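You operate a simulated robot arm through the tools that you are given. There is no shell and no other tool. Be economical: measure what you need, move in short steps, check, and stop when the job is done.

The job below is to be done with a simulated two-armed robot. You get a single attempt, and the scene is never put back.

Task
Fetch the delta beaker and stand it on the lanes of the scoop rest. Fetch the blue cover and set it in the blue carry box. Put the green cover on the bench before the steel cabinet. Pick up the hand brush with one hand, pass it to the other hand and put it on the bath high shelf. Take the measuring jug and put it on the island top. Take the soft brush and put it on the tray low shelf. Open the teal tub lid. Do these in any order. Set down upright: delta beaker, measuring jug.

Only the result counts: the job must be done as asked and must still hold three seconds after the hand-in. Knocking over, shifting, dropping, spilling or breaking anything else fails it. Lids that push on must go on centred and level and be pressed home; caps that screw on are set level and turned clockwise until they are tight.

Robot
Two 7-joint arms with two-finger parallel grippers on one trunk, on a base that drives. Base frame: it is fixed to the floor where the robot stands at the start and does not move with it; the origin is under the middle of the robot, x ahead of it, y to its left, z up. Readings come in mm, degrees, newtons and seconds.
The left shoulder is at the start at [-103, 119, 782], the right one opposite. With the tool pointing down near the work surface each hand reaches from about 100 to 560 mm from the robot's upright axis, wherever it stands, measured 20 degrees to its own side. Places, roughly: bath high shelf [2900, -800, 500]; bench before the steel cabinet (34x20 cm) [720, 1720, 900]; blue cover (8x8x4 cm) [1400, -400, 600]; carry box [3000, -2500, 1000]; delta beaker [500, -250, 1000]; green cover (8x8x4 cm) [1400, -600, 600]; hand brush (5x11x11 cm) [1300, -600, 900]; island top [900, -1100, 900]; lanes of the scoop rest (18x20 cm) [-980, -60, 900]; measuring jug [1500, -5000, 500]; soft brush (5x4x9 cm) [1600, -4900, 900]; teal tub lid [3100, -4700, 400]; tray low shelf [3000, -2700, 200]. Payload 3.43 kg a hand.
Tool frame (each hand has its own): the origin (TCP) lies between the finger pads and is the grasp point; the fingertips stand 30 mm ahead of it; z points along the fingers, y is the line along which they close. The gripper opens to 94 mm. The fingers are 28 mm wide and 10 mm thick; the gripper's body (50 by 96 mm) begins 55 mm behind the TCP.
Orientation is told as [roll, pitch, yaw] about the base's x, y, z axes, in that order, counted from this pose: with the fingers straight down and closing along the base's y, the tool's x points along the base's -x, its y along +y and its z along -z.

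Tools
- The arms move only by the tool servo_tool. It takes "left_plan", "right_plan" or both (then of equal length, played together; a hand with none holds still); each is text: rows parted by semicolons, each of 7 numbers parted by spaces: the shift along the tool's x, y, z in units of 500 mm (1.0 is 500 mm), then the turn, a rotation vector about the tool's x, y, z in units of 90 degrees (1.0 is 90 degrees), then the closure, from 0 (fully open) to 1 (shut). In form: x y z ax ay az gripper; .... A call has 1 to 10 rows; each row is the pose to reach, as a shift and turn from the pose commanded when the call began, along the tool's axes at that moment. A call with a number of a shift or a turn outside -1 to 1 is refused whole. A row lasts 0.2 s, in which the tool goes at most 50 mm and 8.6 degrees; a call with a longer step from one row to the next is refused whole, and so is a gripper value outside its range. Where a pose cannot be reached the arm comes as near as it can. A force on the tool above 40 N (or 10 N above the force at the start of the call, whichever is more), or a blocked arm, ends the call early, and 0.2 s more pass. Each finger travels about 153 mm/s and halts on what it meets, pressing with about 30 N; the grip force reading is that of the motor and also rises with nothing between the fingers. The clock runs only during rows and for 0.2 s after the last one: add rows that repeat a pose to give the fingers time. It gives the time, the measured TCP pose, the force on the tool (base axes), the opening and the grip force at its end, in the units of the frame above (readings bear some noise), with the torque about the TCP (base axes, N m) and any sound that the robot's microphone picked up.
- Cameras (640 x 400 px; columns grow to the right, rows downward): "scene" is now at [-43.2, -56.5, 1477.3]; the picture's right is [-0.97, 0.25, 0.00], its down [0.23, 0.90, -0.36] and it looks along [-0.09, -0.35, -0.93] (base axes); focal length 214 px, centre (320, 200). "left" rides on the left gripper at [76, -14, -102] in its tool frame; the picture's right is [0.18, 0.98, 0.00], its down [-0.75, 0.14, -0.64] and it looks along [-0.63, 0.12, 0.77] (tool axes); focal length 243 px, centre (320, 200). "right" rides on the right gripper at [76, 14, -102] in its tool frame; the picture's right is [-0.18, 0.98, 0.00], its down [-0.75, -0.14, -0.64] and it looks along [-0.63, -0.12, 0.77] (tool axes); focal length 243 px, centre (320, 200). There is no depth. A picture from a camera that has moved, and an enlarged one, comes with that camera's place and axes in the base frame and with its lens. The place of the scene camera against the robot may be out by one fixed shift of up to 25 mm in any direction.
- snapshot(camera): a new picture of that camera. It takes no simulated time.
- raise_lower(by): slides the trunk up (or, below 0, down) by that many mm; the arms and the scene camera ride with it, the base frame stays. It gives what a move gives, with no picture.
- roll_base(legs): drives the robot by 1 to 6 legs, each [ahead, left, turn to the left] in mm, mm and degrees, along the robot's own axes; the way and the turn of a leg run together, so that a leg with both is an arc; at most 1500 mm and 180 degrees a leg. The arms and the cameras ride along, it lands a little off, and it stops where it bumps. It gives what a move gives.
- head_to(pan, tilt): turns the head with the scene camera to pan (to the left, within 143 degrees either way) and tilt (down, from -29 to 69), counted from straight ahead of the robot. It gives what a move gives.
- zoom(camera, box): a new picture of the part [left, top, right, bottom] of that camera's present view, enlarged. It takes no simulated time.
- close_job(): hands the job in; it is judged then, once.

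Work in short steps. Places have to be worked out from the pictures, the camera data and where the tool is seen: move nearer, look again, correct. Check each grasp and each placing, and mend what went wrong. You have 207 turns and 202 pictures in all, those below and enlarged ones among them. Open the grippers and draw the arms clear of the work before you hand the job in, unless the task says otherwise; then end with one line.

The tools are called after ">>>" by a JSON object that holds its "name" and its "arguments". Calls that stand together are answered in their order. servo_tool: Moves the arms, as the interface text tells. Its arguments: {"type":"object","properties":{"left_plan":{"type":"string"},"right_plan":{"type":"string"}},"required":[]} The other tools are called the same way: raise_lower (by) slides the trunk up or down; roll_base (legs) drives the base; head_to (pan, tilt) turns the head that bears the scene camera; snapshot (camera) takes a picture; zoom (camera, box) takes an enlarged picture of a part of a camera's view; close_job () hands the job in.

At the start:

```text
time: 0.0
left_ee_pos: [362.4, -11.5, 1105.9]
left_tool_rot: [-0.1, -0.1, -0.1]
left_ft_force: [0.0, -0.3, -0.2]
left_ft_torque: [0.01, 0.0, -0.02]
left_grip_width: 94.0
left_gripper_force: 0.0
right_ee_pos: [211.0, -296.5, 1158.8]
right_tool_rot: [-0.1, 0.0, 0.0]
right_ft_force: [0.1, -0.5, 0.2]
right_ft_torque: [-0.03, 0.04, -0.01]
right_grip_width: 94.3
right_gripper_force: 0.0
trunk travel left (down, up): [-205.0, 130.0]
robot x, y, heading: [-2.3, 0.7, -0.1]
head pan, tilt: [-104.4, 68.8]
```

scene: 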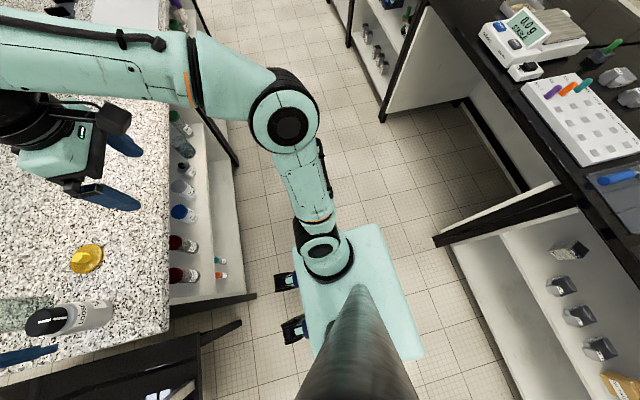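
right: 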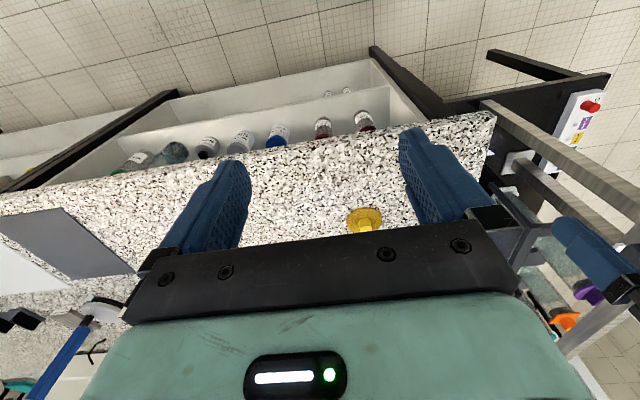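
left: 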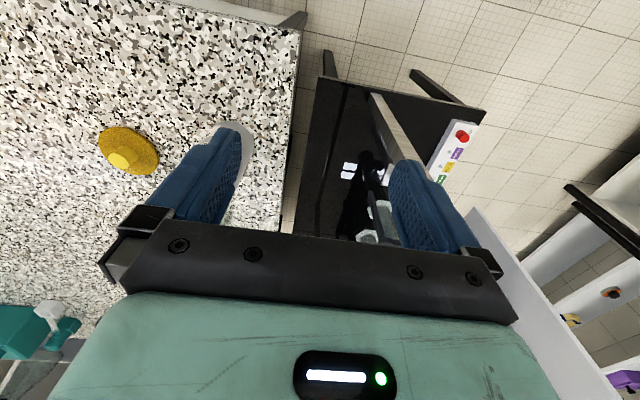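

I'll look around first with the head.

>>> {"name": "head_to", "arguments": {"pan": -20, "tilt": 35}}

>>> {"name": "snapshot", "arguments": {"camera": "scene"}}

>>> {"name": "head_to", "arguments": {"pan": 60, "tilt": 30}}

>>> {"name": "snapshot", "arguments": {"camera": "scene"}}

>>> {"name": "head_to", "arguments": {"pan": 140, "tilt": 35}}

>>> {"name": "snapshot", "arguments": {"camera": "scene"}}

>>> {"name": "head_to", "arguments": {"pan": -110, "tilt": 30}}

>>> {"name": "snapshot", "arguments": {"camera": "scene"}}

```text
time: 1.6
left_ee_pos: [363.3, -11.5, 1106.0]
left_tool_rot: [-0.1, 0.0, 0.1]
left_ft_force: [-0.2, -0.1, -0.1]
left_ft_torque: [0.0, -0.01, -0.04]
left_grip_width: 94.1
left_gripper_force: 0.0
right_ee_pos: [211.1, -295.1, 1160.6]
right_tool_rot: [0.0, 0.0, 0.1]
right_ft_force: [-0.4, -0.5, 0.6]
right_ft_torque: [0.02, 0.0, 0.01]
right_grip_width: 94.1
right_gripper_force: 0.0
trunk travel left (down, up): [-205.0, 130.0]
robot x, y, heading: [-2.6, -1.4, 0.1]
head pan, tilt: [-20.0, 35.0]
```

```text
198 pictures are left
camera scene: at [53.4, -32.5, 1520.9], right [-0.34, -0.94, 0.0], down [-0.54, 0.2, -0.82], along [0.77, -0.28, -0.57], focal length 214 px, centre (320, 200)
```

scene: 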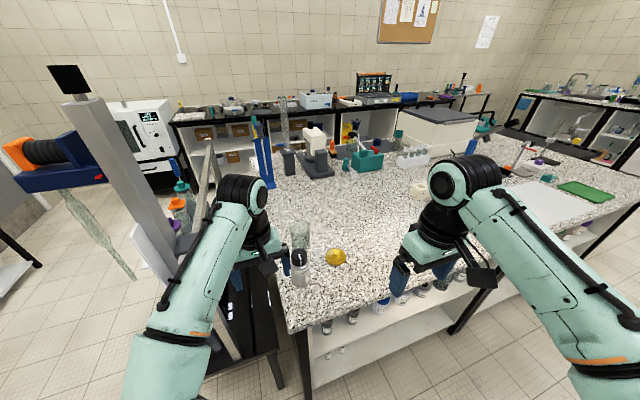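

```text
time: 3.1
left_ee_pos: [362.8, -12.9, 1106.7]
left_tool_rot: [-0.1, 0.0, 0.0]
left_ft_force: [-0.2, -0.4, -0.4]
left_ft_torque: [-0.03, 0.01, 0.02]
left_grip_width: 94.0
left_gripper_force: 0.0
right_ee_pos: [210.7, -295.2, 1160.8]
right_tool_rot: [0.0, 0.0, 0.0]
right_ft_force: [0.6, 0.1, -0.2]
right_ft_torque: [0.01, 0.02, 0.04]
right_grip_width: 94.2
right_gripper_force: 0.0
trunk travel left (down, up): [-205.0, 130.0]
robot x, y, heading: [0.0, 3.6, -0.1]
head pan, tilt: [60.0, 30.0]
```

```text
197 pictures are left
camera scene: at [16.0, 76.0, 1528.7], right [0.87, -0.5, 0.0], down [-0.25, -0.43, -0.87], along [0.43, 0.75, -0.5], focal length 214 px, centre (320, 200)
```

scene: 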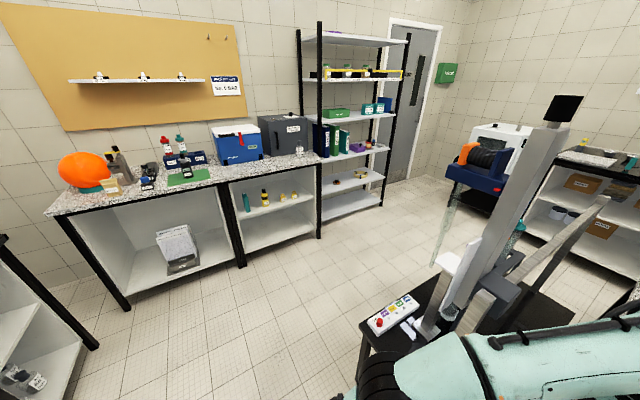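

```text
time: 4.6
left_ee_pos: [363.2, -11.9, 1107.0]
left_tool_rot: [-0.1, 0.0, 0.0]
left_ft_force: [-0.6, 0.5, 0.8]
left_ft_torque: [0.01, -0.04, 0.02]
left_grip_width: 94.2
left_gripper_force: 0.0
right_ee_pos: [211.6, -296.9, 1159.7]
right_tool_rot: [0.0, 0.0, 0.0]
right_ft_force: [-0.6, 0.3, 0.1]
right_ft_torque: [0.0, 0.01, -0.02]
right_grip_width: 94.0
right_gripper_force: 0.0
trunk travel left (down, up): [-205.0, 130.0]
robot x, y, heading: [2.0, 3.0, -0.2]
head pan, tilt: [140.0, 35.0]
```

```text
196 pictures are left
camera scene: at [-96.7, 54.4, 1521.0], right [0.64, 0.77, 0.0], down [0.44, -0.37, -0.82], along [-0.63, 0.53, -0.57], focal length 214 px, centre (320, 200)
```

scene: 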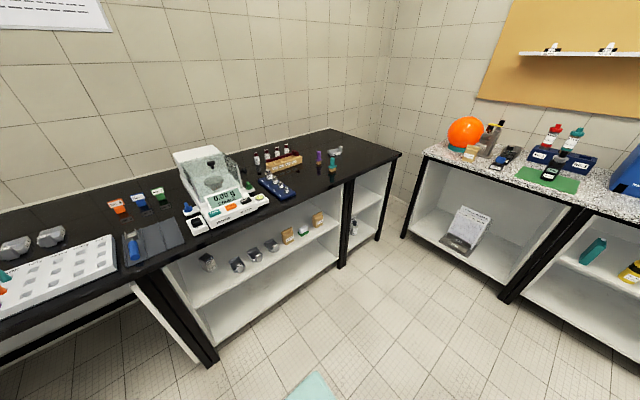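

```text
time: 8.2
left_ee_pos: [363.3, -11.8, 1107.4]
left_tool_rot: [-0.1, 0.0, 0.0]
left_ft_force: [-0.2, -0.5, 0.2]
left_ft_torque: [-0.01, -0.01, 0.0]
left_grip_width: 94.0
left_gripper_force: 0.0
right_ee_pos: [209.9, -295.4, 1159.3]
right_tool_rot: [-0.1, 0.0, 0.0]
right_ft_force: [-0.1, -0.8, 0.0]
right_ft_torque: [-0.03, -0.01, 0.02]
right_grip_width: 94.2
right_gripper_force: 0.1
trunk travel left (down, up): [-205.0, 130.0]
robot x, y, heading: [-0.4, -2.9, -0.2]
head pan, tilt: [-110.0, 30.0]
```

```text
195 pictures are left
camera scene: at [-60.2, -87.3, 1528.7], right [-0.94, 0.34, 0.0], down [0.17, 0.47, -0.87], along [-0.3, -0.81, -0.5], focal length 214 px, centre (320, 200)
```

scene: 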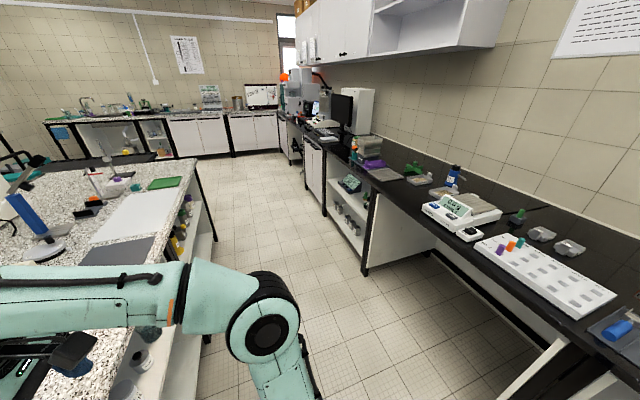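

Next I look at the beaker area in front and at the bench behind.

>>> {"name": "head_to", "arguments": {"pan": -25, "tilt": 50}}

>>> {"name": "zoom", "arguments": {"camera": "scene", "box": [200, 50, 440, 200]}}

>>> {"name": "snapshot", "arguments": {"camera": "scene"}}

>>> {"name": "head_to", "arguments": {"pan": -142, "tilt": 35}}

>>> {"name": "snapshot", "arguments": {"camera": "scene"}}

```text
time: 9.7
left_ee_pos: [363.8, -11.5, 1105.8]
left_tool_rot: [-0.1, 0.0, 0.0]
left_ft_force: [0.8, 0.3, 0.4]
left_ft_torque: [-0.03, -0.02, -0.02]
left_grip_width: 93.9
left_gripper_force: 0.0
right_ee_pos: [210.9, -295.3, 1160.0]
right_tool_rot: [0.0, 0.0, 0.1]
right_ft_force: [0.0, -0.2, -0.3]
right_ft_torque: [-0.02, 0.01, -0.01]
right_grip_width: 94.0
right_gripper_force: 0.1
trunk travel left (down, up): [-205.0, 130.0]
robot x, y, heading: [3.4, -0.6, 0.0]
head pan, tilt: [-25.0, 50.0]
```

```text
2.67 times, centred on (320, 125) of scene
camera zoom: at [40.5, -34.9, 1499.2], right [-0.42, -0.91, 0.0], down [-0.69, 0.32, -0.64], along [0.58, -0.27, -0.77], focal length 572 px, centre (320, 400)
```

zoom: 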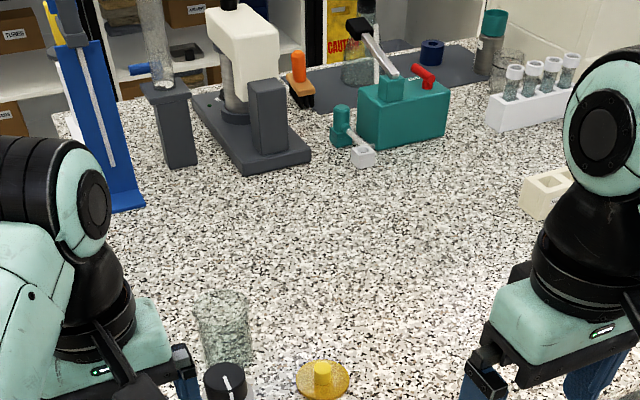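

```text
193 pictures are left
camera scene: at [40.5, -34.9, 1499.2], right [-0.42, -0.91, 0.0], down [-0.69, 0.32, -0.64], along [0.58, -0.27, -0.77], focal length 214 px, centre (320, 200)
```

scene: 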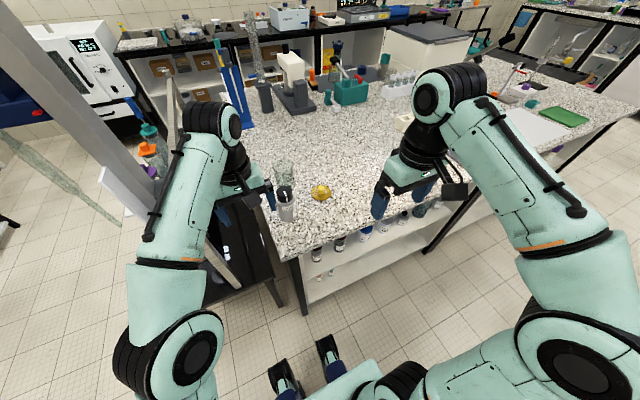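

```text
time: 11.7
left_ee_pos: [363.0, -12.6, 1107.0]
left_tool_rot: [-0.1, 0.0, 0.0]
left_ft_force: [0.7, 0.4, 0.5]
left_ft_torque: [0.01, 0.02, -0.02]
left_grip_width: 93.9
left_gripper_force: 0.1
right_ee_pos: [211.2, -296.2, 1157.7]
right_tool_rot: [0.1, 0.0, 0.0]
right_ft_force: [0.3, 0.1, 0.3]
right_ft_torque: [0.0, 0.0, -0.02]
right_grip_width: 94.3
right_gripper_force: 0.0
trunk travel left (down, up): [-205.0, 130.0]
robot x, y, heading: [2.1, -2.1, 0.1]
head pan, tilt: [-142.0, 35.0]
```

```text
192 pictures are left
camera scene: at [-98.6, -56.6, 1520.9], right [-0.62, 0.79, 0.0], down [0.45, 0.35, -0.82], along [-0.65, -0.5, -0.57], focal length 214 px, centre (320, 200)
```

scene: 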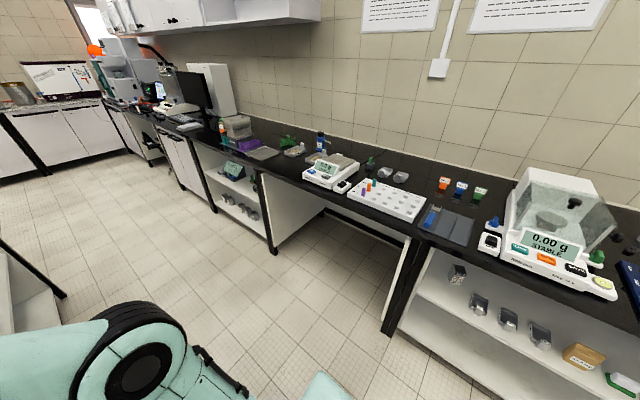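

The scoop rest looks to be the dark tray at about (-998,-47). I'll zoom in on it, then on the glassware ahead.

>>> {"name": "zoom", "arguments": {"camera": "scene", "box": [340, 140, 500, 260]}}

>>> {"name": "head_to", "arguments": {"pan": -18, "tilt": 55}}

>>> {"name": "zoom", "arguments": {"camera": "scene", "box": [220, 80, 400, 220]}}

```text
3.33 times, centred on (420, 200) of scene
camera zoom: at [-98.6, -56.6, 1520.9], right [-0.62, 0.79, 0.0], down [0.45, 0.35, -0.82], along [-0.65, -0.5, -0.57], focal length 715 px, centre (-13, 200)
```

zoom: 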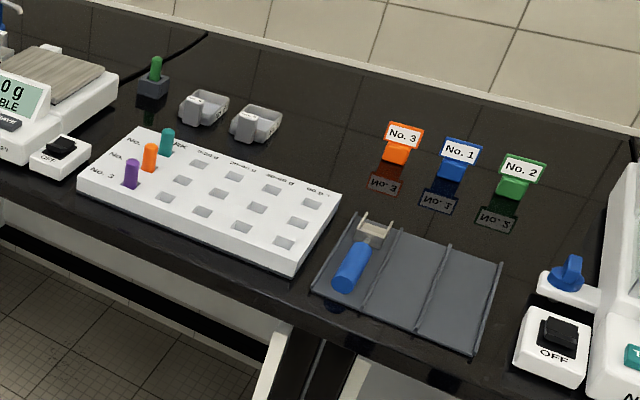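

```text
time: 13.7
left_ee_pos: [364.3, -11.0, 1107.4]
left_tool_rot: [0.0, 0.1, 0.0]
left_ft_force: [0.3, 0.3, -0.2]
left_ft_torque: [0.01, 0.01, 0.0]
left_grip_width: 93.8
left_gripper_force: 0.1
right_ee_pos: [211.5, -295.4, 1159.0]
right_tool_rot: [0.0, 0.0, -0.1]
right_ft_force: [0.3, 0.0, 0.1]
right_ft_torque: [-0.01, 0.02, 0.04]
right_grip_width: 94.0
right_gripper_force: 0.0
trunk travel left (down, up): [-205.0, 130.0]
robot x, y, heading: [0.8, -1.4, 0.1]
head pan, tilt: [-18.0, 55.0]
```

```text
2.86 times, centred on (310, 150) of scene
camera zoom: at [39.3, -24.6, 1492.7], right [-0.31, -0.95, 0.0], down [-0.78, 0.25, -0.57], along [0.55, -0.18, -0.82], focal length 613 px, centre (349, 343)
```

zoom: 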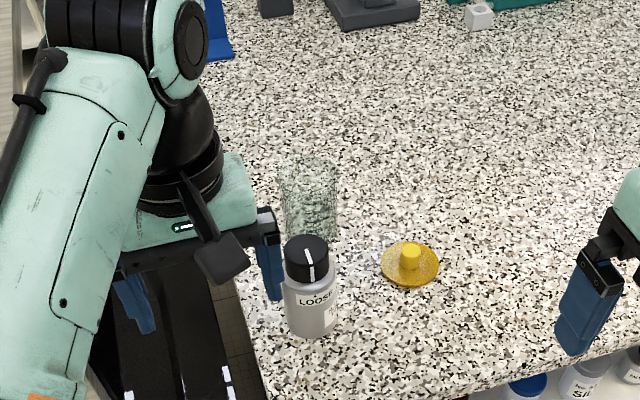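

The glass behind the LOOSE bottle is probably the delta beaker, at about (618,-155). I lift the left hand back out of the way and swing the right hand for a closer look.

>>> {"name": "servo_tool", "arguments": {"left_plan": "0.1 0 -0.05 0 0 0 0; 0.2 0 -0.1 0 0 0 0; 0.3 0 -0.15 0 0 0 0; 0.4 0 -0.2 0 0 0 0", "right_plan": "0 0.05 0 0 0 0 0; 0 0.1 0 0 0 0 0; 0 0.15 0 0 0 0 0; 0 0.2 0 0 0 0 0"}}

>>> {"name": "snapshot", "arguments": {"camera": "right"}}

>>> {"name": "snapshot", "arguments": {"camera": "scene"}}

```text
refused: row 1 steps farther than a row can; nothing moved
```

```text
189 pictures are left
camera right: at [135.1, -280.9, 1261.8], right [0.18, 0.98, 0.0], down [0.75, -0.14, 0.64], along [0.63, -0.12, -0.77], focal length 243 px, centre (320, 200)
```

right: 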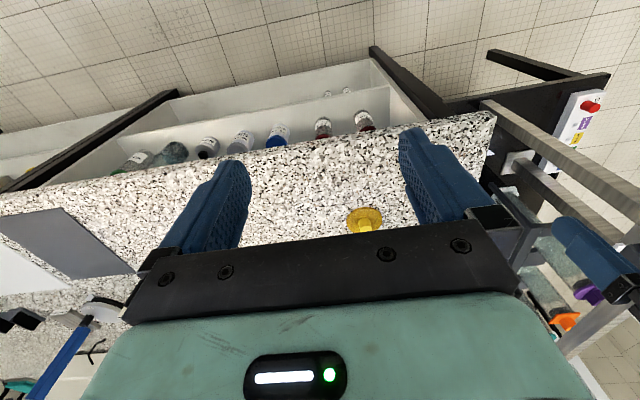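

```text
188 pictures are left
camera scene: at [39.3, -24.6, 1492.7], right [-0.31, -0.95, 0.0], down [-0.78, 0.25, -0.57], along [0.55, -0.18, -0.82], focal length 214 px, centre (320, 200)
```

scene: 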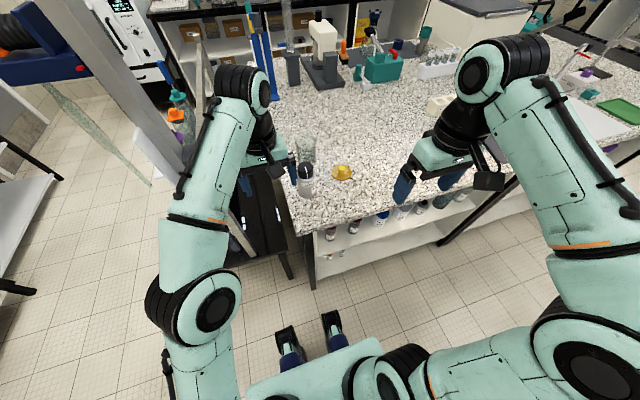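

Each row exceeded the 50 mm step, so I resend with smaller ones.

>>> {"name": "servo_tool", "arguments": {"left_plan": "0.08 0 -0.04 0 0 0 0; 0.16 0 -0.08 0 0 0 0; 0.24 0 -0.12 0 0 0 0; 0.32 0 -0.16 0 0 0 0", "right_plan": "0 0.05 0 0 0 0 0; 0 0.1 0 0 0 0 0; 0 0.15 0 0 0 0 0; 0 0.2 0 0 0 0 0"}}

>>> {"name": "snapshot", "arguments": {"camera": "right"}}

>>> {"name": "zoom", "arguments": {"camera": "scene", "box": [240, 100, 400, 220]}}

```text
time: 14.7
left_ee_pos: [201.2, -11.4, 1189.4]
left_tool_rot: [-0.1, -0.1, 0.1]
left_ft_force: [0.4, -0.3, -0.9]
left_ft_torque: [-0.03, -0.06, 0.01]
left_grip_width: 94.1
left_gripper_force: 0.1
right_ee_pos: [210.1, -196.1, 1159.1]
right_tool_rot: [0.1, 0.0, 0.0]
right_ft_force: [0.2, -0.4, -0.2]
right_ft_torque: [-0.01, 0.01, -0.03]
right_grip_width: 94.0
right_gripper_force: 0.0
trunk travel left (down, up): [-205.0, 130.0]
robot x, y, heading: [0.4, 2.8, 0.2]
head pan, tilt: [-18.0, 55.0]
```

```text
187 pictures are left
camera right: at [134.0, -180.8, 1261.6], right [0.18, 0.98, 0.0], down [0.75, -0.14, 0.64], along [0.63, -0.12, -0.77], focal length 243 px, centre (320, 200)
```

right: 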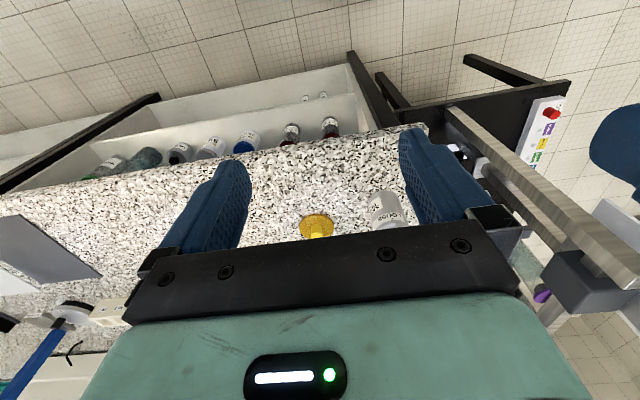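

```text
3.33 times, centred on (320, 160) of scene
camera zoom: at [38.0, -24.6, 1492.7], right [-0.31, -0.95, 0.0], down [-0.78, 0.25, -0.57], along [0.55, -0.18, -0.82], focal length 715 px, centre (320, 333)
```

zoom: 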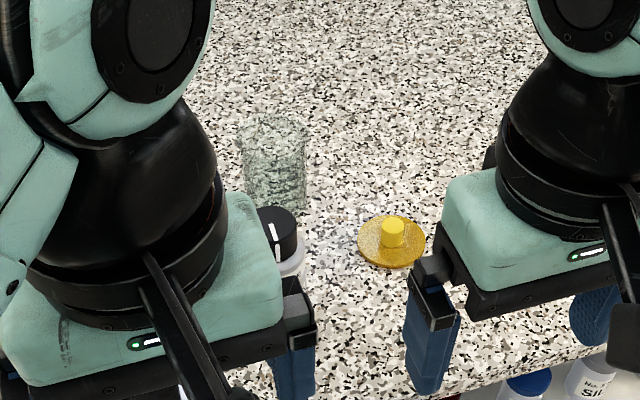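

The beaker is about 64 mm wide and 107 mm high at (623,-162). I drive 150 mm ahead, having checked clearance to the island edge at x of about 320.

>>> {"name": "roll_base", "arguments": {"legs": [[150, 0, 0]]}}

>>> {"name": "snapshot", "arguments": {"camera": "right"}}

>>> {"name": "snapshot", "arguments": {"camera": "left"}}

```text
time: 15.9
left_ee_pos: [285.0, 50.8, 1186.4]
left_tool_rot: [0.2, 0.0, 1.3]
left_ft_force: [0.6, -0.6, 0.9]
left_ft_torque: [-0.01, 0.0, -0.01]
left_grip_width: 93.8
left_gripper_force: 0.1
right_ee_pos: [298.6, -132.4, 1157.4]
right_tool_rot: [0.2, 0.0, 1.3]
right_ft_force: [-0.4, 0.5, -0.4]
right_ft_torque: [0.01, 0.01, -0.02]
right_grip_width: 94.1
right_gripper_force: 0.0
trunk travel left (down, up): [-205.0, 130.0]
robot x, y, heading: [81.3, 63.0, 1.3]
head pan, tilt: [-18.0, 55.0]
stopped in leg 1: the robot was blocked; the commanded pose is now the measured one
```

```text
185 pictures are left
camera right: at [222.4, -119.2, 1260.6], right [0.16, 0.99, 0.0], down [0.76, -0.13, 0.64], along [0.63, -0.1, -0.77], focal length 243 px, centre (320, 200)
```

right: 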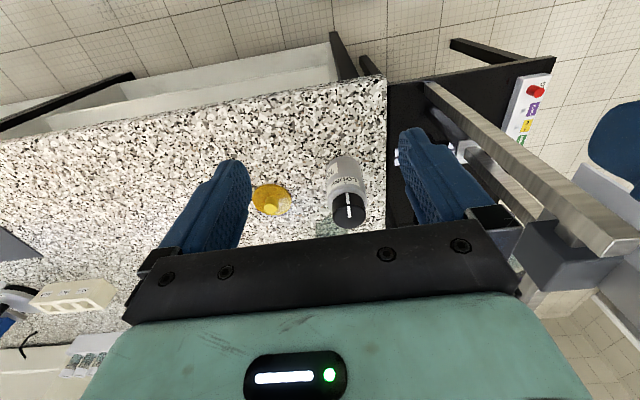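

```text
184 pictures are left
camera left: at [208.0, 34.5, 1287.5], right [-0.21, 0.98, 0.0], down [0.75, 0.16, 0.64], along [0.63, 0.14, -0.77], focal length 243 px, centre (320, 200)
```

left: 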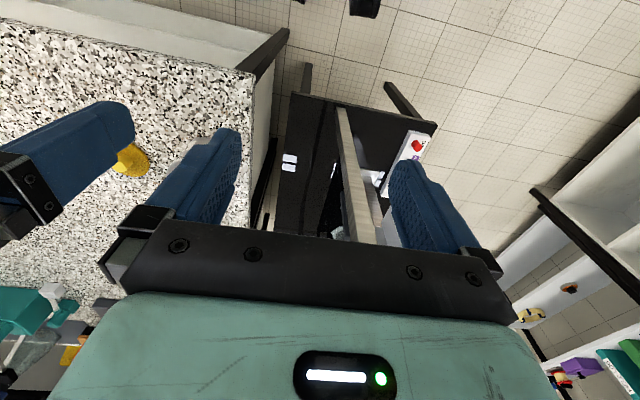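

The base bumped at x of about 81 and slid left, so I back off slightly, shift right and raise the trunk to gain reach.

>>> {"name": "roll_base", "arguments": {"legs": [[-15, 0, -1.3], [0, -70, 0]]}}

>>> {"name": "raise_lower", "arguments": {"by": 128}}

>>> {"name": "snapshot", "arguments": {"camera": "scene"}}

```text
time: 17.6
left_ee_pos: [261.4, -16.9, 1187.2]
left_tool_rot: [0.1, -0.1, 0.3]
left_ft_force: [-0.4, 0.3, -0.1]
left_ft_torque: [-0.03, -0.02, 0.0]
left_grip_width: 94.1
left_gripper_force: 0.1
right_ee_pos: [272.5, -201.5, 1157.4]
right_tool_rot: [-0.1, 0.1, 0.1]
right_ft_force: [-0.1, 0.5, 0.2]
right_ft_torque: [0.01, -0.04, -0.02]
right_grip_width: 94.0
right_gripper_force: 0.1
trunk travel left (down, up): [-205.0, 130.0]
robot x, y, heading: [58.4, -3.1, 0.6]
head pan, tilt: [-18.0, 55.0]
```

```text
time: 19.1
left_ee_pos: [260.4, -17.1, 1314.4]
left_tool_rot: [0.1, 0.1, 0.3]
left_ft_force: [0.6, 0.2, -0.5]
left_ft_torque: [-0.02, -0.02, -0.01]
left_grip_width: 94.0
left_gripper_force: 0.0
right_ee_pos: [270.7, -200.9, 1286.2]
right_tool_rot: [-0.2, 0.1, 0.2]
right_ft_force: [-0.8, -0.3, -0.6]
right_ft_torque: [-0.01, -0.02, -0.05]
right_grip_width: 94.2
right_gripper_force: 0.1
trunk travel left (down, up): [-333.0, 2.0]
robot x, y, heading: [55.8, -7.6, 0.5]
head pan, tilt: [-18.0, 55.0]
```

```text
183 pictures are left
camera scene: at [94.4, -30.2, 1625.0], right [-0.3, -0.95, 0.0], down [-0.78, 0.25, -0.57], along [0.55, -0.17, -0.82], focal length 214 px, centre (320, 200)
```

scene: 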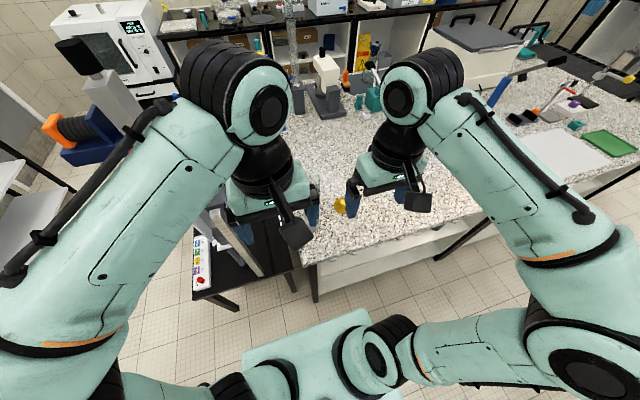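

I move the right hand forward above the beaker at a safe height and look through the wrist camera.

>>> {"name": "servo_tool", "arguments": {"right_plan": "-0.08 0.01 0.03 0 0 0 0; -0.16 0.02 0.06 0 0 0 0; -0.24 0.03 0.1 0 0 0 0; -0.32 0.05 0.14 0 0 0 0; -0.4 0.06 0.18 0 0 0 0; -0.48 0.07 0.22 0 0 0 0; -0.54 0.07 0.22 0 0 0 0"}}

>>> {"name": "snapshot", "arguments": {"camera": "right"}}

>>> {"name": "snapshot", "arguments": {"camera": "scene"}}

```text
time: 20.7
left_ee_pos: [262.8, -16.9, 1314.8]
left_tool_rot: [0.0, 0.0, 0.3]
left_ft_force: [-0.6, -1.0, -0.5]
left_ft_torque: [-0.02, -0.01, -0.01]
left_grip_width: 93.9
left_gripper_force: 0.0
right_ee_pos: [541.9, -164.9, 1176.9]
right_tool_rot: [-0.1, 0.0, 0.2]
right_ft_force: [0.2, -0.1, 1.2]
right_ft_torque: [0.01, 0.02, 0.03]
right_grip_width: 94.2
right_gripper_force: 0.1
trunk travel left (down, up): [-333.0, 2.0]
robot x, y, heading: [57.9, -3.9, 0.6]
head pan, tilt: [-18.0, 55.0]
```

```text
182 pictures are left
camera right: at [465.5, -150.1, 1279.0], right [0.18, 0.98, 0.0], down [0.75, -0.14, 0.64], along [0.63, -0.12, -0.77], focal length 243 px, centre (320, 200)
```

right: 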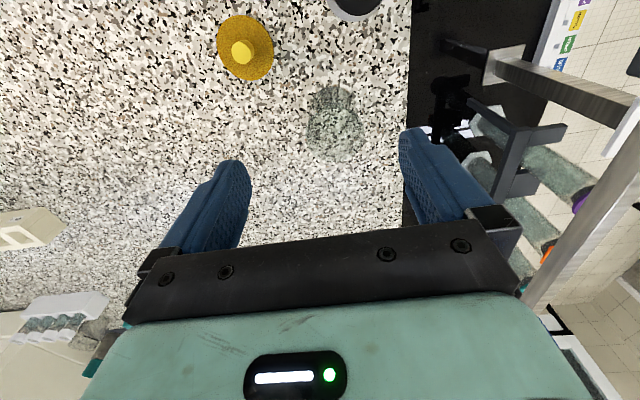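

```text
181 pictures are left
camera scene: at [96.5, -29.8, 1625.1], right [-0.3, -0.95, 0.0], down [-0.78, 0.25, -0.57], along [0.55, -0.17, -0.82], focal length 214 px, centre (320, 200)
```

scene: 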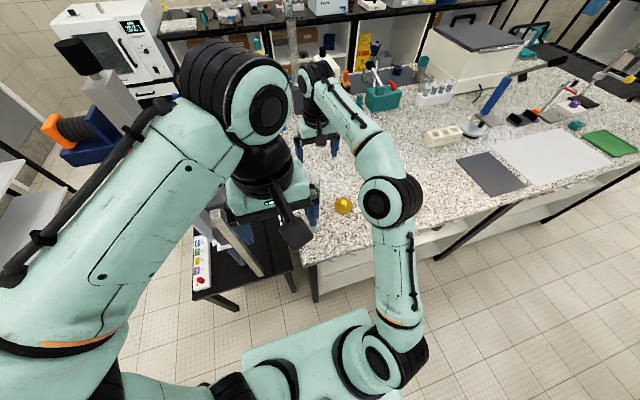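

The beaker is at (335,125) in the wrist view, with bits of texture on it. I zoom for markings and geometry.

>>> {"name": "zoom", "arguments": {"camera": "right", "box": [240, 50, 420, 190]}}

```text
2.86 times, centred on (330, 120) of right
camera zoom: at [465.5, -150.1, 1279.0], right [0.18, 0.98, 0.0], down [0.75, -0.14, 0.64], along [0.63, -0.12, -0.77], focal length 693 px, centre (291, 429)
```

zoom: 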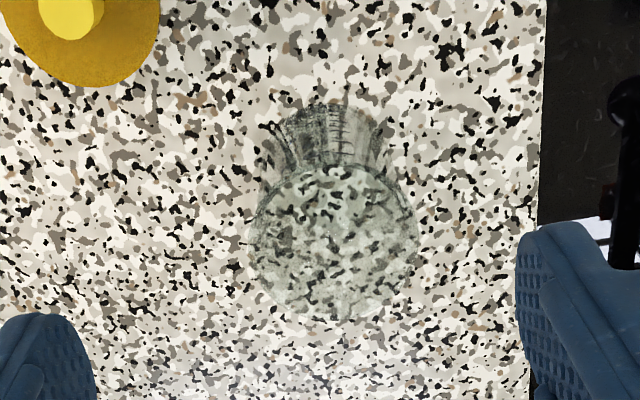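

Triangulated from the wrist camera, the beaker centre is about (589,-156), with a rim of about 70 mm. I move over it and partway down, then recheck.

>>> {"name": "servo_tool", "arguments": {"right_plan": "-0.05 0.009 0 0 0 0 0; -0.094 0.018 0.04 0 0 0 0; -0.094 0.018 0.12 0 0 0 0; -0.094 0.018 0.2 0 0 0 0; -0.094 0.018 0.24 0 0 0 0"}}

>>> {"name": "snapshot", "arguments": {"camera": "right"}}

```text
time: 21.9
left_ee_pos: [261.4, -16.2, 1314.3]
left_tool_rot: [0.1, -0.1, 0.3]
left_ft_force: [-0.2, -0.9, 0.2]
left_ft_torque: [0.0, -0.01, -0.02]
left_grip_width: 93.6
left_gripper_force: 0.1
right_ee_pos: [586.4, -156.7, 1058.0]
right_tool_rot: [0.0, -0.1, 0.1]
right_ft_force: [0.4, 0.6, 1.1]
right_ft_torque: [-0.01, -0.01, -0.02]
right_grip_width: 93.9
right_gripper_force: 0.0
right hand out of reach, approached as far as the arm can: row 2
trunk travel left (down, up): [-333.0, 2.0]
robot x, y, heading: [58.2, -7.2, 0.3]
head pan, tilt: [-18.0, 55.0]
```

```text
179 pictures are left
camera right: at [511.0, -141.5, 1159.0], right [0.18, 0.98, 0.0], down [0.75, -0.14, 0.64], along [0.63, -0.12, -0.77], focal length 243 px, centre (320, 200)
```

right: 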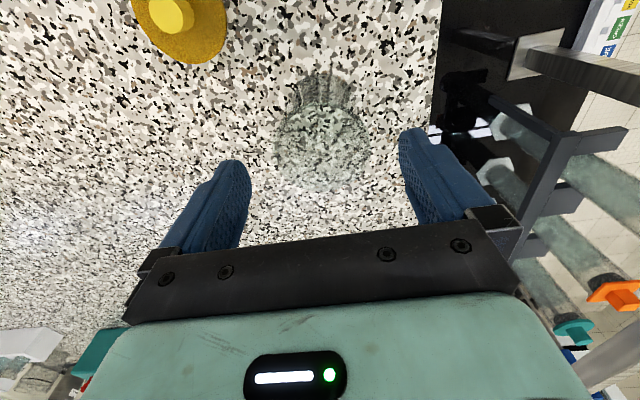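

The hand is well centred with the rim at z of about 998, so I descend to the grasp height, shifting 5 mm forward.

>>> {"name": "servo_tool", "arguments": {"right_plan": "-0.006 0.001 0.06 0 0 0 0; -0.012 0.001 0.12 0 0 0 0; -0.012 0.001 0.17 0 0 0 0; -0.012 0.001 0.188 0 0 0 0"}}

>>> {"name": "snapshot", "arguments": {"camera": "right"}}

```text
time: 22.9
left_ee_pos: [261.1, -16.6, 1313.9]
left_tool_rot: [0.1, 0.0, 0.3]
left_ft_force: [0.3, 0.1, -0.5]
left_ft_torque: [-0.01, -0.02, 0.0]
left_grip_width: 94.1
left_gripper_force: 0.1
right_ee_pos: [594.3, -155.2, 961.5]
right_tool_rot: [-0.1, 0.1, 0.3]
right_ft_force: [0.0, 0.4, -0.3]
right_ft_torque: [0.02, 0.0, -0.03]
right_grip_width: 93.9
right_gripper_force: 0.0
trunk travel left (down, up): [-333.0, 2.0]
robot x, y, heading: [58.2, -8.9, 0.0]
head pan, tilt: [-18.0, 55.0]
```

```text
178 pictures are left
camera right: at [518.1, -141.6, 1064.1], right [0.18, 0.98, 0.0], down [0.75, -0.14, 0.64], along [0.63, -0.12, -0.77], focal length 243 px, centre (320, 200)
```

right: 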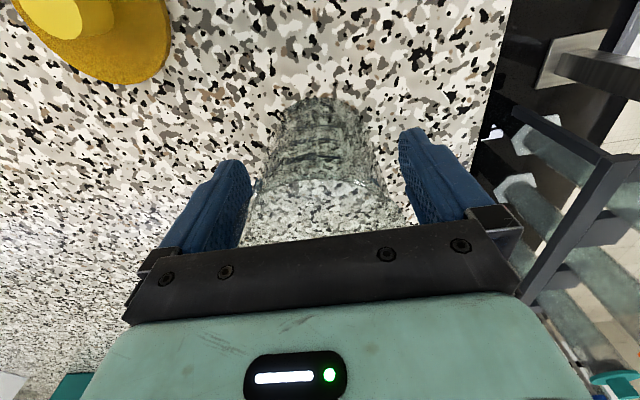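

The beaker stands between the fingers, so I close on it.

>>> {"name": "servo_tool", "arguments": {"right_plan": "0 0 0 0 0 0 0.4; 0 0 0 0 0 0 0.6; 0 0 0 0 0 0 0.6; 0 0 0 0 0 0 0.6"}}

>>> {"name": "servo_tool", "arguments": {"right_plan": "0 0 -0.02 0 0 0 0.6; 0 0 -0.06 0 0 0 0.6; 0 0 -0.1 0 0 0 0.6"}}

>>> {"name": "snapshot", "arguments": {"camera": "right"}}

```text
time: 23.9
left_ee_pos: [262.4, -16.7, 1313.3]
left_tool_rot: [0.2, 0.0, 0.2]
left_ft_force: [0.4, -0.8, 0.1]
left_ft_torque: [0.01, -0.02, -0.01]
left_grip_width: 93.9
left_gripper_force: 0.0
right_ee_pos: [593.7, -156.9, 961.9]
right_tool_rot: [-0.1, 0.1, 0.2]
right_ft_force: [-0.1, -0.7, 0.0]
right_ft_torque: [-0.02, -0.03, 0.0]
right_grip_width: 69.3
right_gripper_force: 30.1
trunk travel left (down, up): [-333.0, 2.0]
robot x, y, heading: [58.3, -4.9, 0.3]
head pan, tilt: [-18.0, 55.0]
```

```text
time: 24.7
left_ee_pos: [259.6, -17.6, 1315.6]
left_tool_rot: [0.1, 0.0, 0.3]
left_ft_force: [0.0, -0.1, 0.1]
left_ft_torque: [0.0, 0.02, -0.01]
left_grip_width: 94.0
left_gripper_force: 0.0
right_ee_pos: [594.7, -154.9, 1012.9]
right_tool_rot: [-0.1, 0.1, 0.2]
right_ft_force: [0.4, -0.4, -0.5]
right_ft_torque: [0.0, 0.02, 0.01]
right_grip_width: 69.4
right_gripper_force: 30.0
trunk travel left (down, up): [-333.0, 2.0]
robot x, y, heading: [59.2, -6.2, 0.4]
head pan, tilt: [-18.0, 55.0]
```

```text
177 pictures are left
camera right: at [517.8, -140.8, 1115.2], right [0.18, 0.98, 0.0], down [0.75, -0.14, 0.64], along [0.63, -0.12, -0.77], focal length 243 px, centre (320, 200)
```

right: 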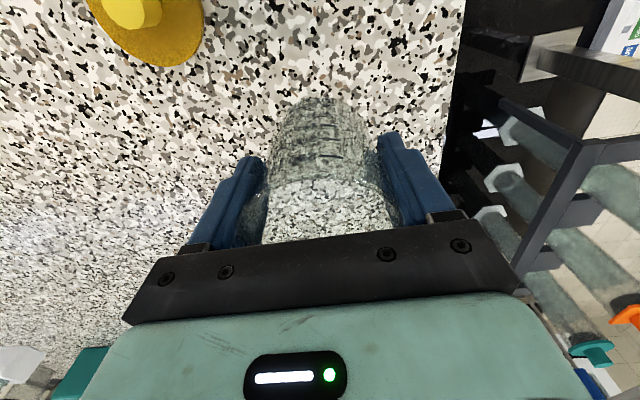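

The beaker is held at 69.4 mm. I lift it higher and pull it in toward the body.

>>> {"name": "servo_tool", "arguments": {"right_plan": "0 0 -0.09 0 0 0 0.6; 0 0 -0.18 0 0 0 0.6; 0.05 0 -0.24 0 0 0 0.6; 0.14 0 -0.26 0 0 0 0.6; 0.23 0 -0.26 0 0 0 0.6; 0.32 -0.03 -0.26 0 0 0 0.6; 0.41 -0.06 -0.26 0 0 0 0.6; 0.5 -0.09 -0.26 0 0 0 0.6; 0.56 -0.1 -0.26 0 0 0 0.6"}}

>>> {"name": "roll_base", "arguments": {"legs": [[-250, 0, 0], [0, 0, 180], [280, 205, 0]]}}

>>> {"name": "head_to", "arguments": {"pan": 0, "tilt": 45}}

>>> {"name": "snapshot", "arguments": {"camera": "scene"}}

```text
time: 26.7
left_ee_pos: [260.6, -16.7, 1314.5]
left_tool_rot: [0.0, 0.0, 0.3]
left_ft_force: [0.0, 0.6, 0.2]
left_ft_torque: [0.05, -0.01, 0.0]
left_grip_width: 93.9
left_gripper_force: 0.0
right_ee_pos: [312.4, -208.3, 1142.4]
right_tool_rot: [-0.1, 0.0, 0.1]
right_ft_force: [-0.1, 0.4, -1.8]
right_ft_torque: [-0.01, -0.02, -0.03]
right_grip_width: 69.4
right_gripper_force: 29.8
trunk travel left (down, up): [-333.0, 2.0]
robot x, y, heading: [60.1, -6.2, -0.1]
head pan, tilt: [-18.0, 55.0]
```

```text
time: 37.9
left_ee_pos: [-682.4, -185.7, 1315.1]
left_tool_rot: [0.0, 0.0, 178.0]
left_ft_force: [-0.2, 0.5, 0.6]
left_ft_torque: [0.0, -0.03, -0.01]
left_grip_width: 94.1
left_gripper_force: 0.1
right_ee_pos: [-730.0, 5.9, 1142.3]
right_tool_rot: [0.1, 0.1, 178.0]
right_ft_force: [-0.4, 0.7, -1.3]
right_ft_torque: [-0.02, -0.07, 0.01]
right_grip_width: 69.5
right_gripper_force: 29.7
trunk travel left (down, up): [-333.0, 2.0]
robot x, y, heading: [-479.6, -202.1, 177.9]
head pan, tilt: [-18.0, 55.0]
```

```text
time: 38.7
left_ee_pos: [-683.3, -186.9, 1315.4]
left_tool_rot: [0.1, 0.1, 178.1]
left_ft_force: [0.0, -0.3, 0.1]
left_ft_torque: [0.01, -0.01, 0.0]
left_grip_width: 93.9
left_gripper_force: 0.1
right_ee_pos: [-730.2, 5.6, 1142.8]
right_tool_rot: [0.0, 0.1, 177.9]
right_ft_force: [0.0, 0.5, -1.4]
right_ft_torque: [0.02, -0.01, -0.01]
right_grip_width: 69.4
right_gripper_force: 29.3
trunk travel left (down, up): [-333.0, 2.0]
robot x, y, heading: [-481.6, -205.9, 177.9]
head pan, tilt: [0.0, 45.0]
```

```text
176 pictures are left
camera scene: at [-504.7, -206.2, 1638.4], right [0.03, 1.0, 0.0], down [0.71, -0.02, -0.71], along [-0.71, 0.02, -0.71], focal length 214 px, centre (320, 200)
```

scene: 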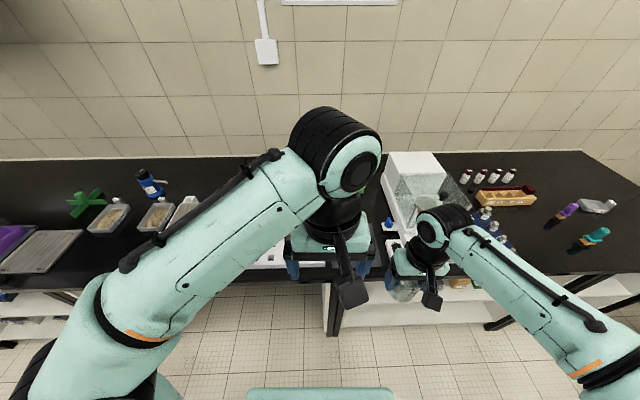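

The left arm blocks the view, so I move it aside and look with the right wrist camera.

>>> {"name": "servo_tool", "arguments": {"left_plan": "0 0.09 0 0 0 0 0; 0 0.18 0 0 0 0 0; 0 0.27 0 0 0 0 0; 0 0.36 0 0 0 0 0; 0 0.45 0 0 0 0 0"}}

>>> {"name": "snapshot", "arguments": {"camera": "scene"}}

>>> {"name": "snapshot", "arguments": {"camera": "right"}}

```text
time: 39.9
left_ee_pos: [-691.2, -411.9, 1315.4]
left_tool_rot: [0.1, 0.1, 178.1]
left_ft_force: [-0.5, 0.4, 0.4]
left_ft_torque: [0.0, 0.0, 0.01]
left_grip_width: 94.0
left_gripper_force: 0.1
right_ee_pos: [-728.4, 4.5, 1142.9]
right_tool_rot: [-0.1, 0.0, 178.0]
right_ft_force: [1.1, 0.1, -1.0]
right_ft_torque: [-0.02, -0.01, 0.0]
right_grip_width: 69.2
right_gripper_force: 29.6
trunk travel left (down, up): [-333.0, 2.0]
robot x, y, heading: [-480.3, -210.5, 178.2]
head pan, tilt: [0.0, 45.0]
```

```text
175 pictures are left
camera scene: at [-504.3, -206.9, 1638.5], right [0.03, 1.0, 0.0], down [0.71, -0.02, -0.71], along [-0.71, 0.02, -0.71], focal length 214 px, centre (320, 200)
```

scene: 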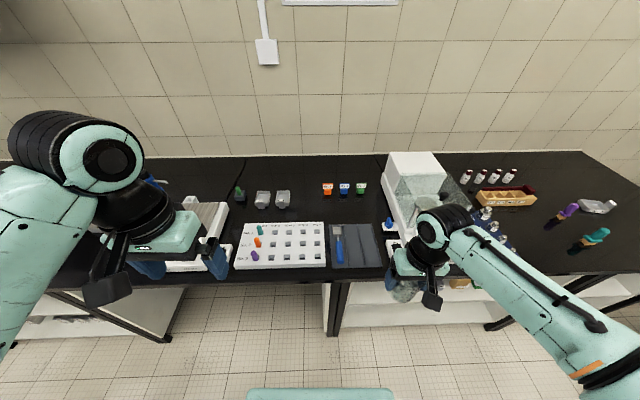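

```text
174 pictures are left
camera right: at [-653.4, -11.4, 1245.4], right [-0.22, -0.98, 0.0], down [-0.75, 0.17, 0.64], along [-0.63, 0.14, -0.77], focal length 243 px, centre (320, 200)
```

right: 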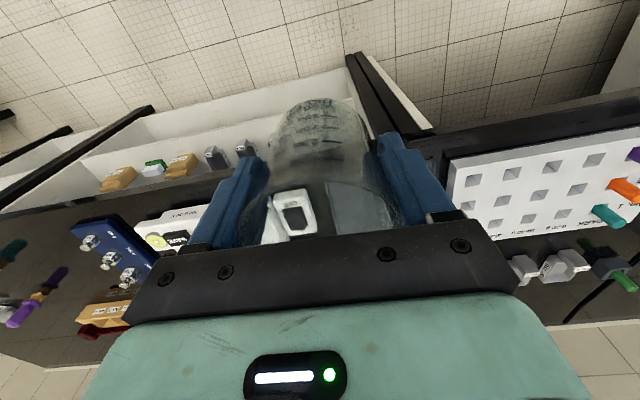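

The tray with lanes is visible, so I zoom in on it.

>>> {"name": "zoom", "arguments": {"camera": "scene", "box": [300, 200, 412, 270]}}

```text
5.71 times, centred on (356, 235) of scene
camera zoom: at [-504.3, -206.9, 1638.5], right [0.03, 1.0, 0.0], down [0.71, -0.02, -0.71], along [-0.71, 0.02, -0.71], focal length 1226 px, centre (114, 0)
```

zoom: 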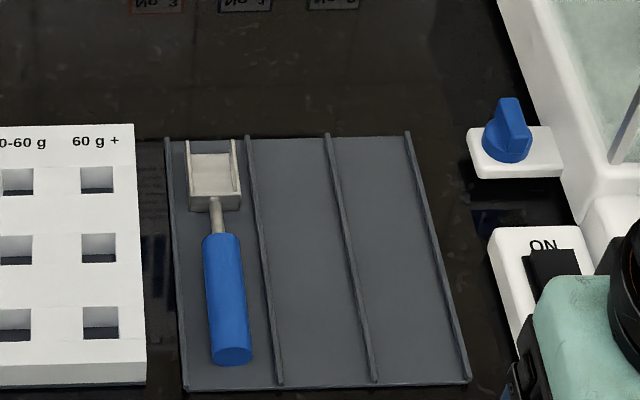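

I use the unobstructed left wrist camera to locate the lanes, shifting the left hand back 180 mm.

>>> {"name": "servo_tool", "arguments": {"left_plan": "0 -0.09 0 0 0 0 0; 0 -0.18 0 0 0 0 0; 0 -0.27 0 0 0 0 0; 0 -0.36 0 0 0 0 0"}}

>>> {"name": "snapshot", "arguments": {"camera": "left"}}

```text
time: 40.9
left_ee_pos: [-686.1, -228.6, 1314.0]
left_tool_rot: [0.1, 0.0, 178.2]
left_ft_force: [0.0, -0.2, 0.9]
left_ft_torque: [-0.03, -0.02, -0.03]
left_grip_width: 93.9
left_gripper_force: 0.0
right_ee_pos: [-729.6, 6.1, 1142.9]
right_tool_rot: [-0.1, 0.1, 178.0]
right_ft_force: [0.7, -0.5, -0.9]
right_ft_torque: [0.0, -0.01, -0.01]
right_grip_width: 69.1
right_gripper_force: 30.1
trunk travel left (down, up): [-333.0, 2.0]
robot x, y, heading: [-480.7, -202.8, 178.2]
head pan, tilt: [0.0, 45.0]
```

```text
172 pictures are left
camera left: at [-610.1, -217.5, 1415.3], right [0.15, -0.99, 0.0], down [-0.76, -0.11, 0.64], along [-0.63, -0.1, -0.77], focal length 243 px, centre (320, 200)
```

left: 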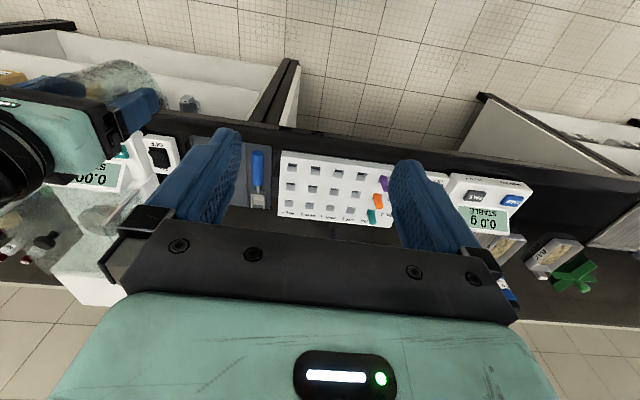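

I close the left gripper so the finger stops hiding the tray.

>>> {"name": "servo_tool", "arguments": {"left_plan": "0 0 0 0 0 0 0.5; 0 0 0 0 0 0 1; 0 0 0 0 0 0 1; 0 0 0 0 0 0 1"}}

>>> {"name": "zoom", "arguments": {"camera": "left", "box": [150, 110, 310, 230]}}

```text
time: 41.9
left_ee_pos: [-684.4, -230.7, 1314.5]
left_tool_rot: [0.2, 0.0, 178.0]
left_ft_force: [0.6, -0.5, 0.4]
left_ft_torque: [0.03, 0.03, 0.03]
left_grip_width: 0.0
left_gripper_force: 30.1
right_ee_pos: [-730.7, 5.9, 1142.7]
right_tool_rot: [0.0, 0.1, 178.0]
right_ft_force: [0.6, -0.2, -1.3]
right_ft_torque: [0.02, -0.01, 0.01]
right_grip_width: 69.2
right_gripper_force: 30.4
trunk travel left (down, up): [-333.0, 2.0]
robot x, y, heading: [-483.0, -204.7, 178.3]
head pan, tilt: [0.0, 45.0]
```

```text
3.33 times, centred on (230, 170) of left
camera zoom: at [-609.8, -219.4, 1415.3], right [0.15, -0.99, 0.0], down [-0.76, -0.12, 0.64], along [-0.63, -0.1, -0.77], focal length 809 px, centre (620, 300)
```

zoom: 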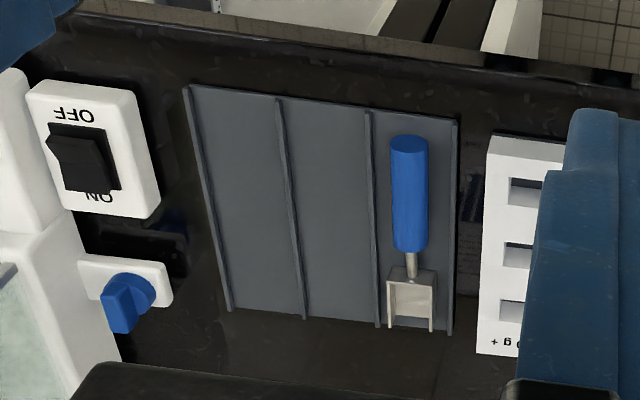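

Lane geometry is solved: the tray surface is at z of about 903, and the middle lane centre is at y of about -55 with a 61 mm spacing. I move the beaker over (-975,-55) and partway down.

>>> {"name": "servo_tool", "arguments": {"right_plan": "0 0.07 0 0 0 0 0.6; 0 0.14 0 0 0 0 0.6; -0.09 0.14 0 0 0 0 0.6; -0.18 0.14 0 0 0 0 0.6; -0.27 0.14 0 0 0 0 0.6; -0.36 0.14 0 0 0 0 0.6; -0.45 0.14 0 0 0 0 0.6; -0.485 0.14 0.08 0 0 0 0.6; -0.485 0.14 0.17 0 0 0 0.6; -0.485 0.14 0.25 0 0 0 0.6"}}

>>> {"name": "snapshot", "arguments": {"camera": "right"}}

>>> {"name": "zoom", "arguments": {"camera": "left", "box": [150, 110, 310, 230]}}

```text
time: 44.1
left_ee_pos: [-686.3, -232.0, 1314.2]
left_tool_rot: [0.1, 0.0, 178.1]
left_ft_force: [0.6, 0.6, -0.3]
left_ft_torque: [0.0, -0.02, -0.06]
left_grip_width: 0.0
left_gripper_force: 29.8
right_ee_pos: [-973.4, -56.8, 1016.9]
right_tool_rot: [0.0, 0.1, 178.0]
right_ft_force: [-0.5, 1.1, -0.6]
right_ft_torque: [0.01, -0.01, -0.01]
right_grip_width: 69.2
right_gripper_force: 29.7
trunk travel left (down, up): [-333.0, 2.0]
robot x, y, heading: [-488.1, -205.9, 178.1]
head pan, tilt: [0.0, 45.0]
```

```text
170 pictures are left
camera right: at [-898.5, -72.4, 1119.3], right [-0.22, -0.98, 0.0], down [-0.75, 0.17, 0.64], along [-0.63, 0.14, -0.77], focal length 243 px, centre (320, 200)
```

right: 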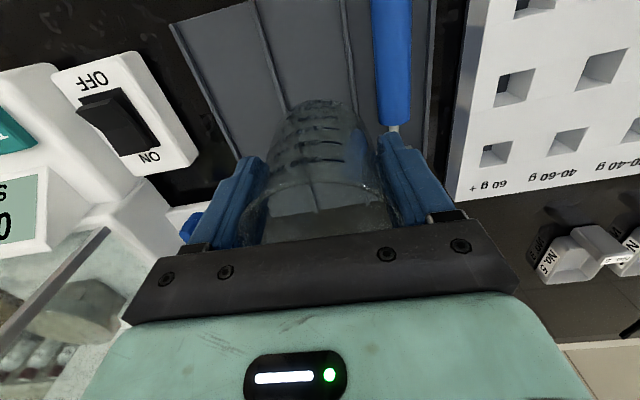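

```text
3.33 times, centred on (230, 170) of left
camera zoom: at [-610.2, -219.5, 1415.3], right [0.15, -0.99, 0.0], down [-0.76, -0.12, 0.64], along [-0.63, -0.1, -0.77], focal length 809 px, centre (620, 300)
```

zoom: 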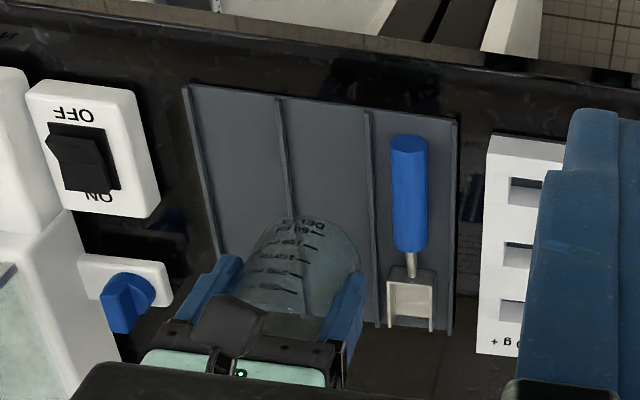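

The beaker reads "Delta", so it is the right one. I zoom the right wrist view to check centring in the lane.

>>> {"name": "zoom", "arguments": {"camera": "right", "box": [160, 0, 480, 200]}}

```text
2.00 times, centred on (320, 100) of right
camera zoom: at [-898.5, -72.4, 1119.3], right [-0.22, -0.98, 0.0], down [-0.75, 0.17, 0.64], along [-0.63, 0.14, -0.77], focal length 485 px, centre (320, 400)
```

zoom: 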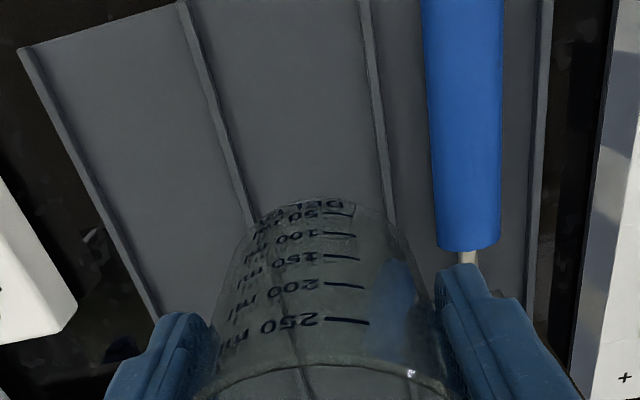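

Centring is within about 1 mm (ridges at y -25 and -88, hand at -57). I lower to just above the expected contact.

>>> {"name": "servo_tool", "arguments": {"right_plan": "0 0 0.04 0 0 0 0.6; 0 0 0.08 0 0 0 0.6; 0 0 0.094 0 0 0 0.6; 0 0 0.1 0 0 0 0.6"}}

>>> {"name": "zoom", "arguments": {"camera": "left", "box": [180, 120, 280, 200]}}

>>> {"name": "servo_tool", "arguments": {"right_plan": "0 0 0.003 0 0 0 0.6; 0 0 0.006 0 0 0 0.6"}}

```text
time: 45.1
left_ee_pos: [-683.5, -231.2, 1315.7]
left_tool_rot: [0.1, -0.1, 178.1]
left_ft_force: [-0.1, 0.5, -0.4]
left_ft_torque: [0.0, -0.01, 0.01]
left_grip_width: 0.0
left_gripper_force: 30.2
right_ee_pos: [-973.1, -56.3, 970.6]
right_tool_rot: [-0.1, -0.3, 178.1]
right_ft_force: [0.8, 0.9, 19.4]
right_ft_torque: [-0.04, -0.28, 0.09]
right_grip_width: 69.1
right_gripper_force: 30.3
trunk travel left (down, up): [-333.0, 2.0]
robot x, y, heading: [-482.7, -203.5, 178.1]
head pan, tilt: [0.0, 45.0]
```

```text
5.00 times, centred on (230, 160) of left
camera zoom: at [-607.8, -219.8, 1415.8], right [0.15, -0.99, 0.0], down [-0.76, -0.12, 0.64], along [-0.64, -0.1, -0.77], focal length 1213 px, centre (770, 400)
```

zoom: 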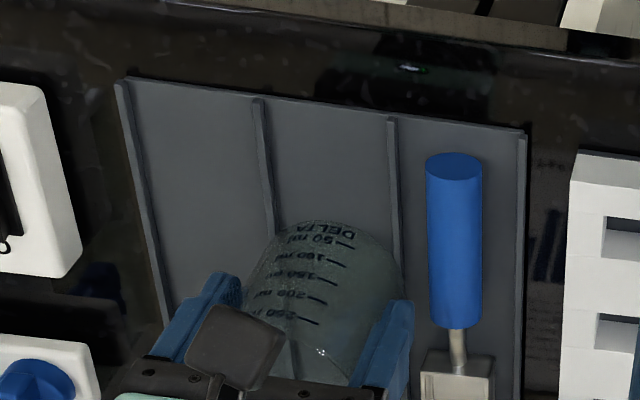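

```text
time: 45.7
left_ee_pos: [-683.3, -231.1, 1313.7]
left_tool_rot: [0.1, 0.0, 178.1]
left_ft_force: [-0.4, -1.1, -0.1]
left_ft_torque: [0.02, 0.04, 0.03]
left_grip_width: 0.0
left_gripper_force: 29.9
right_ee_pos: [-973.4, -58.0, 965.8]
right_tool_rot: [0.0, -0.2, 178.0]
right_ft_force: [-2.7, 0.4, 20.9]
right_ft_torque: [-0.01, 0.31, 0.07]
right_grip_width: 69.3
right_gripper_force: 29.9
trunk travel left (down, up): [-333.0, 2.0]
robot x, y, heading: [-481.1, -208.1, 178.3]
head pan, tilt: [0.0, 45.0]
```

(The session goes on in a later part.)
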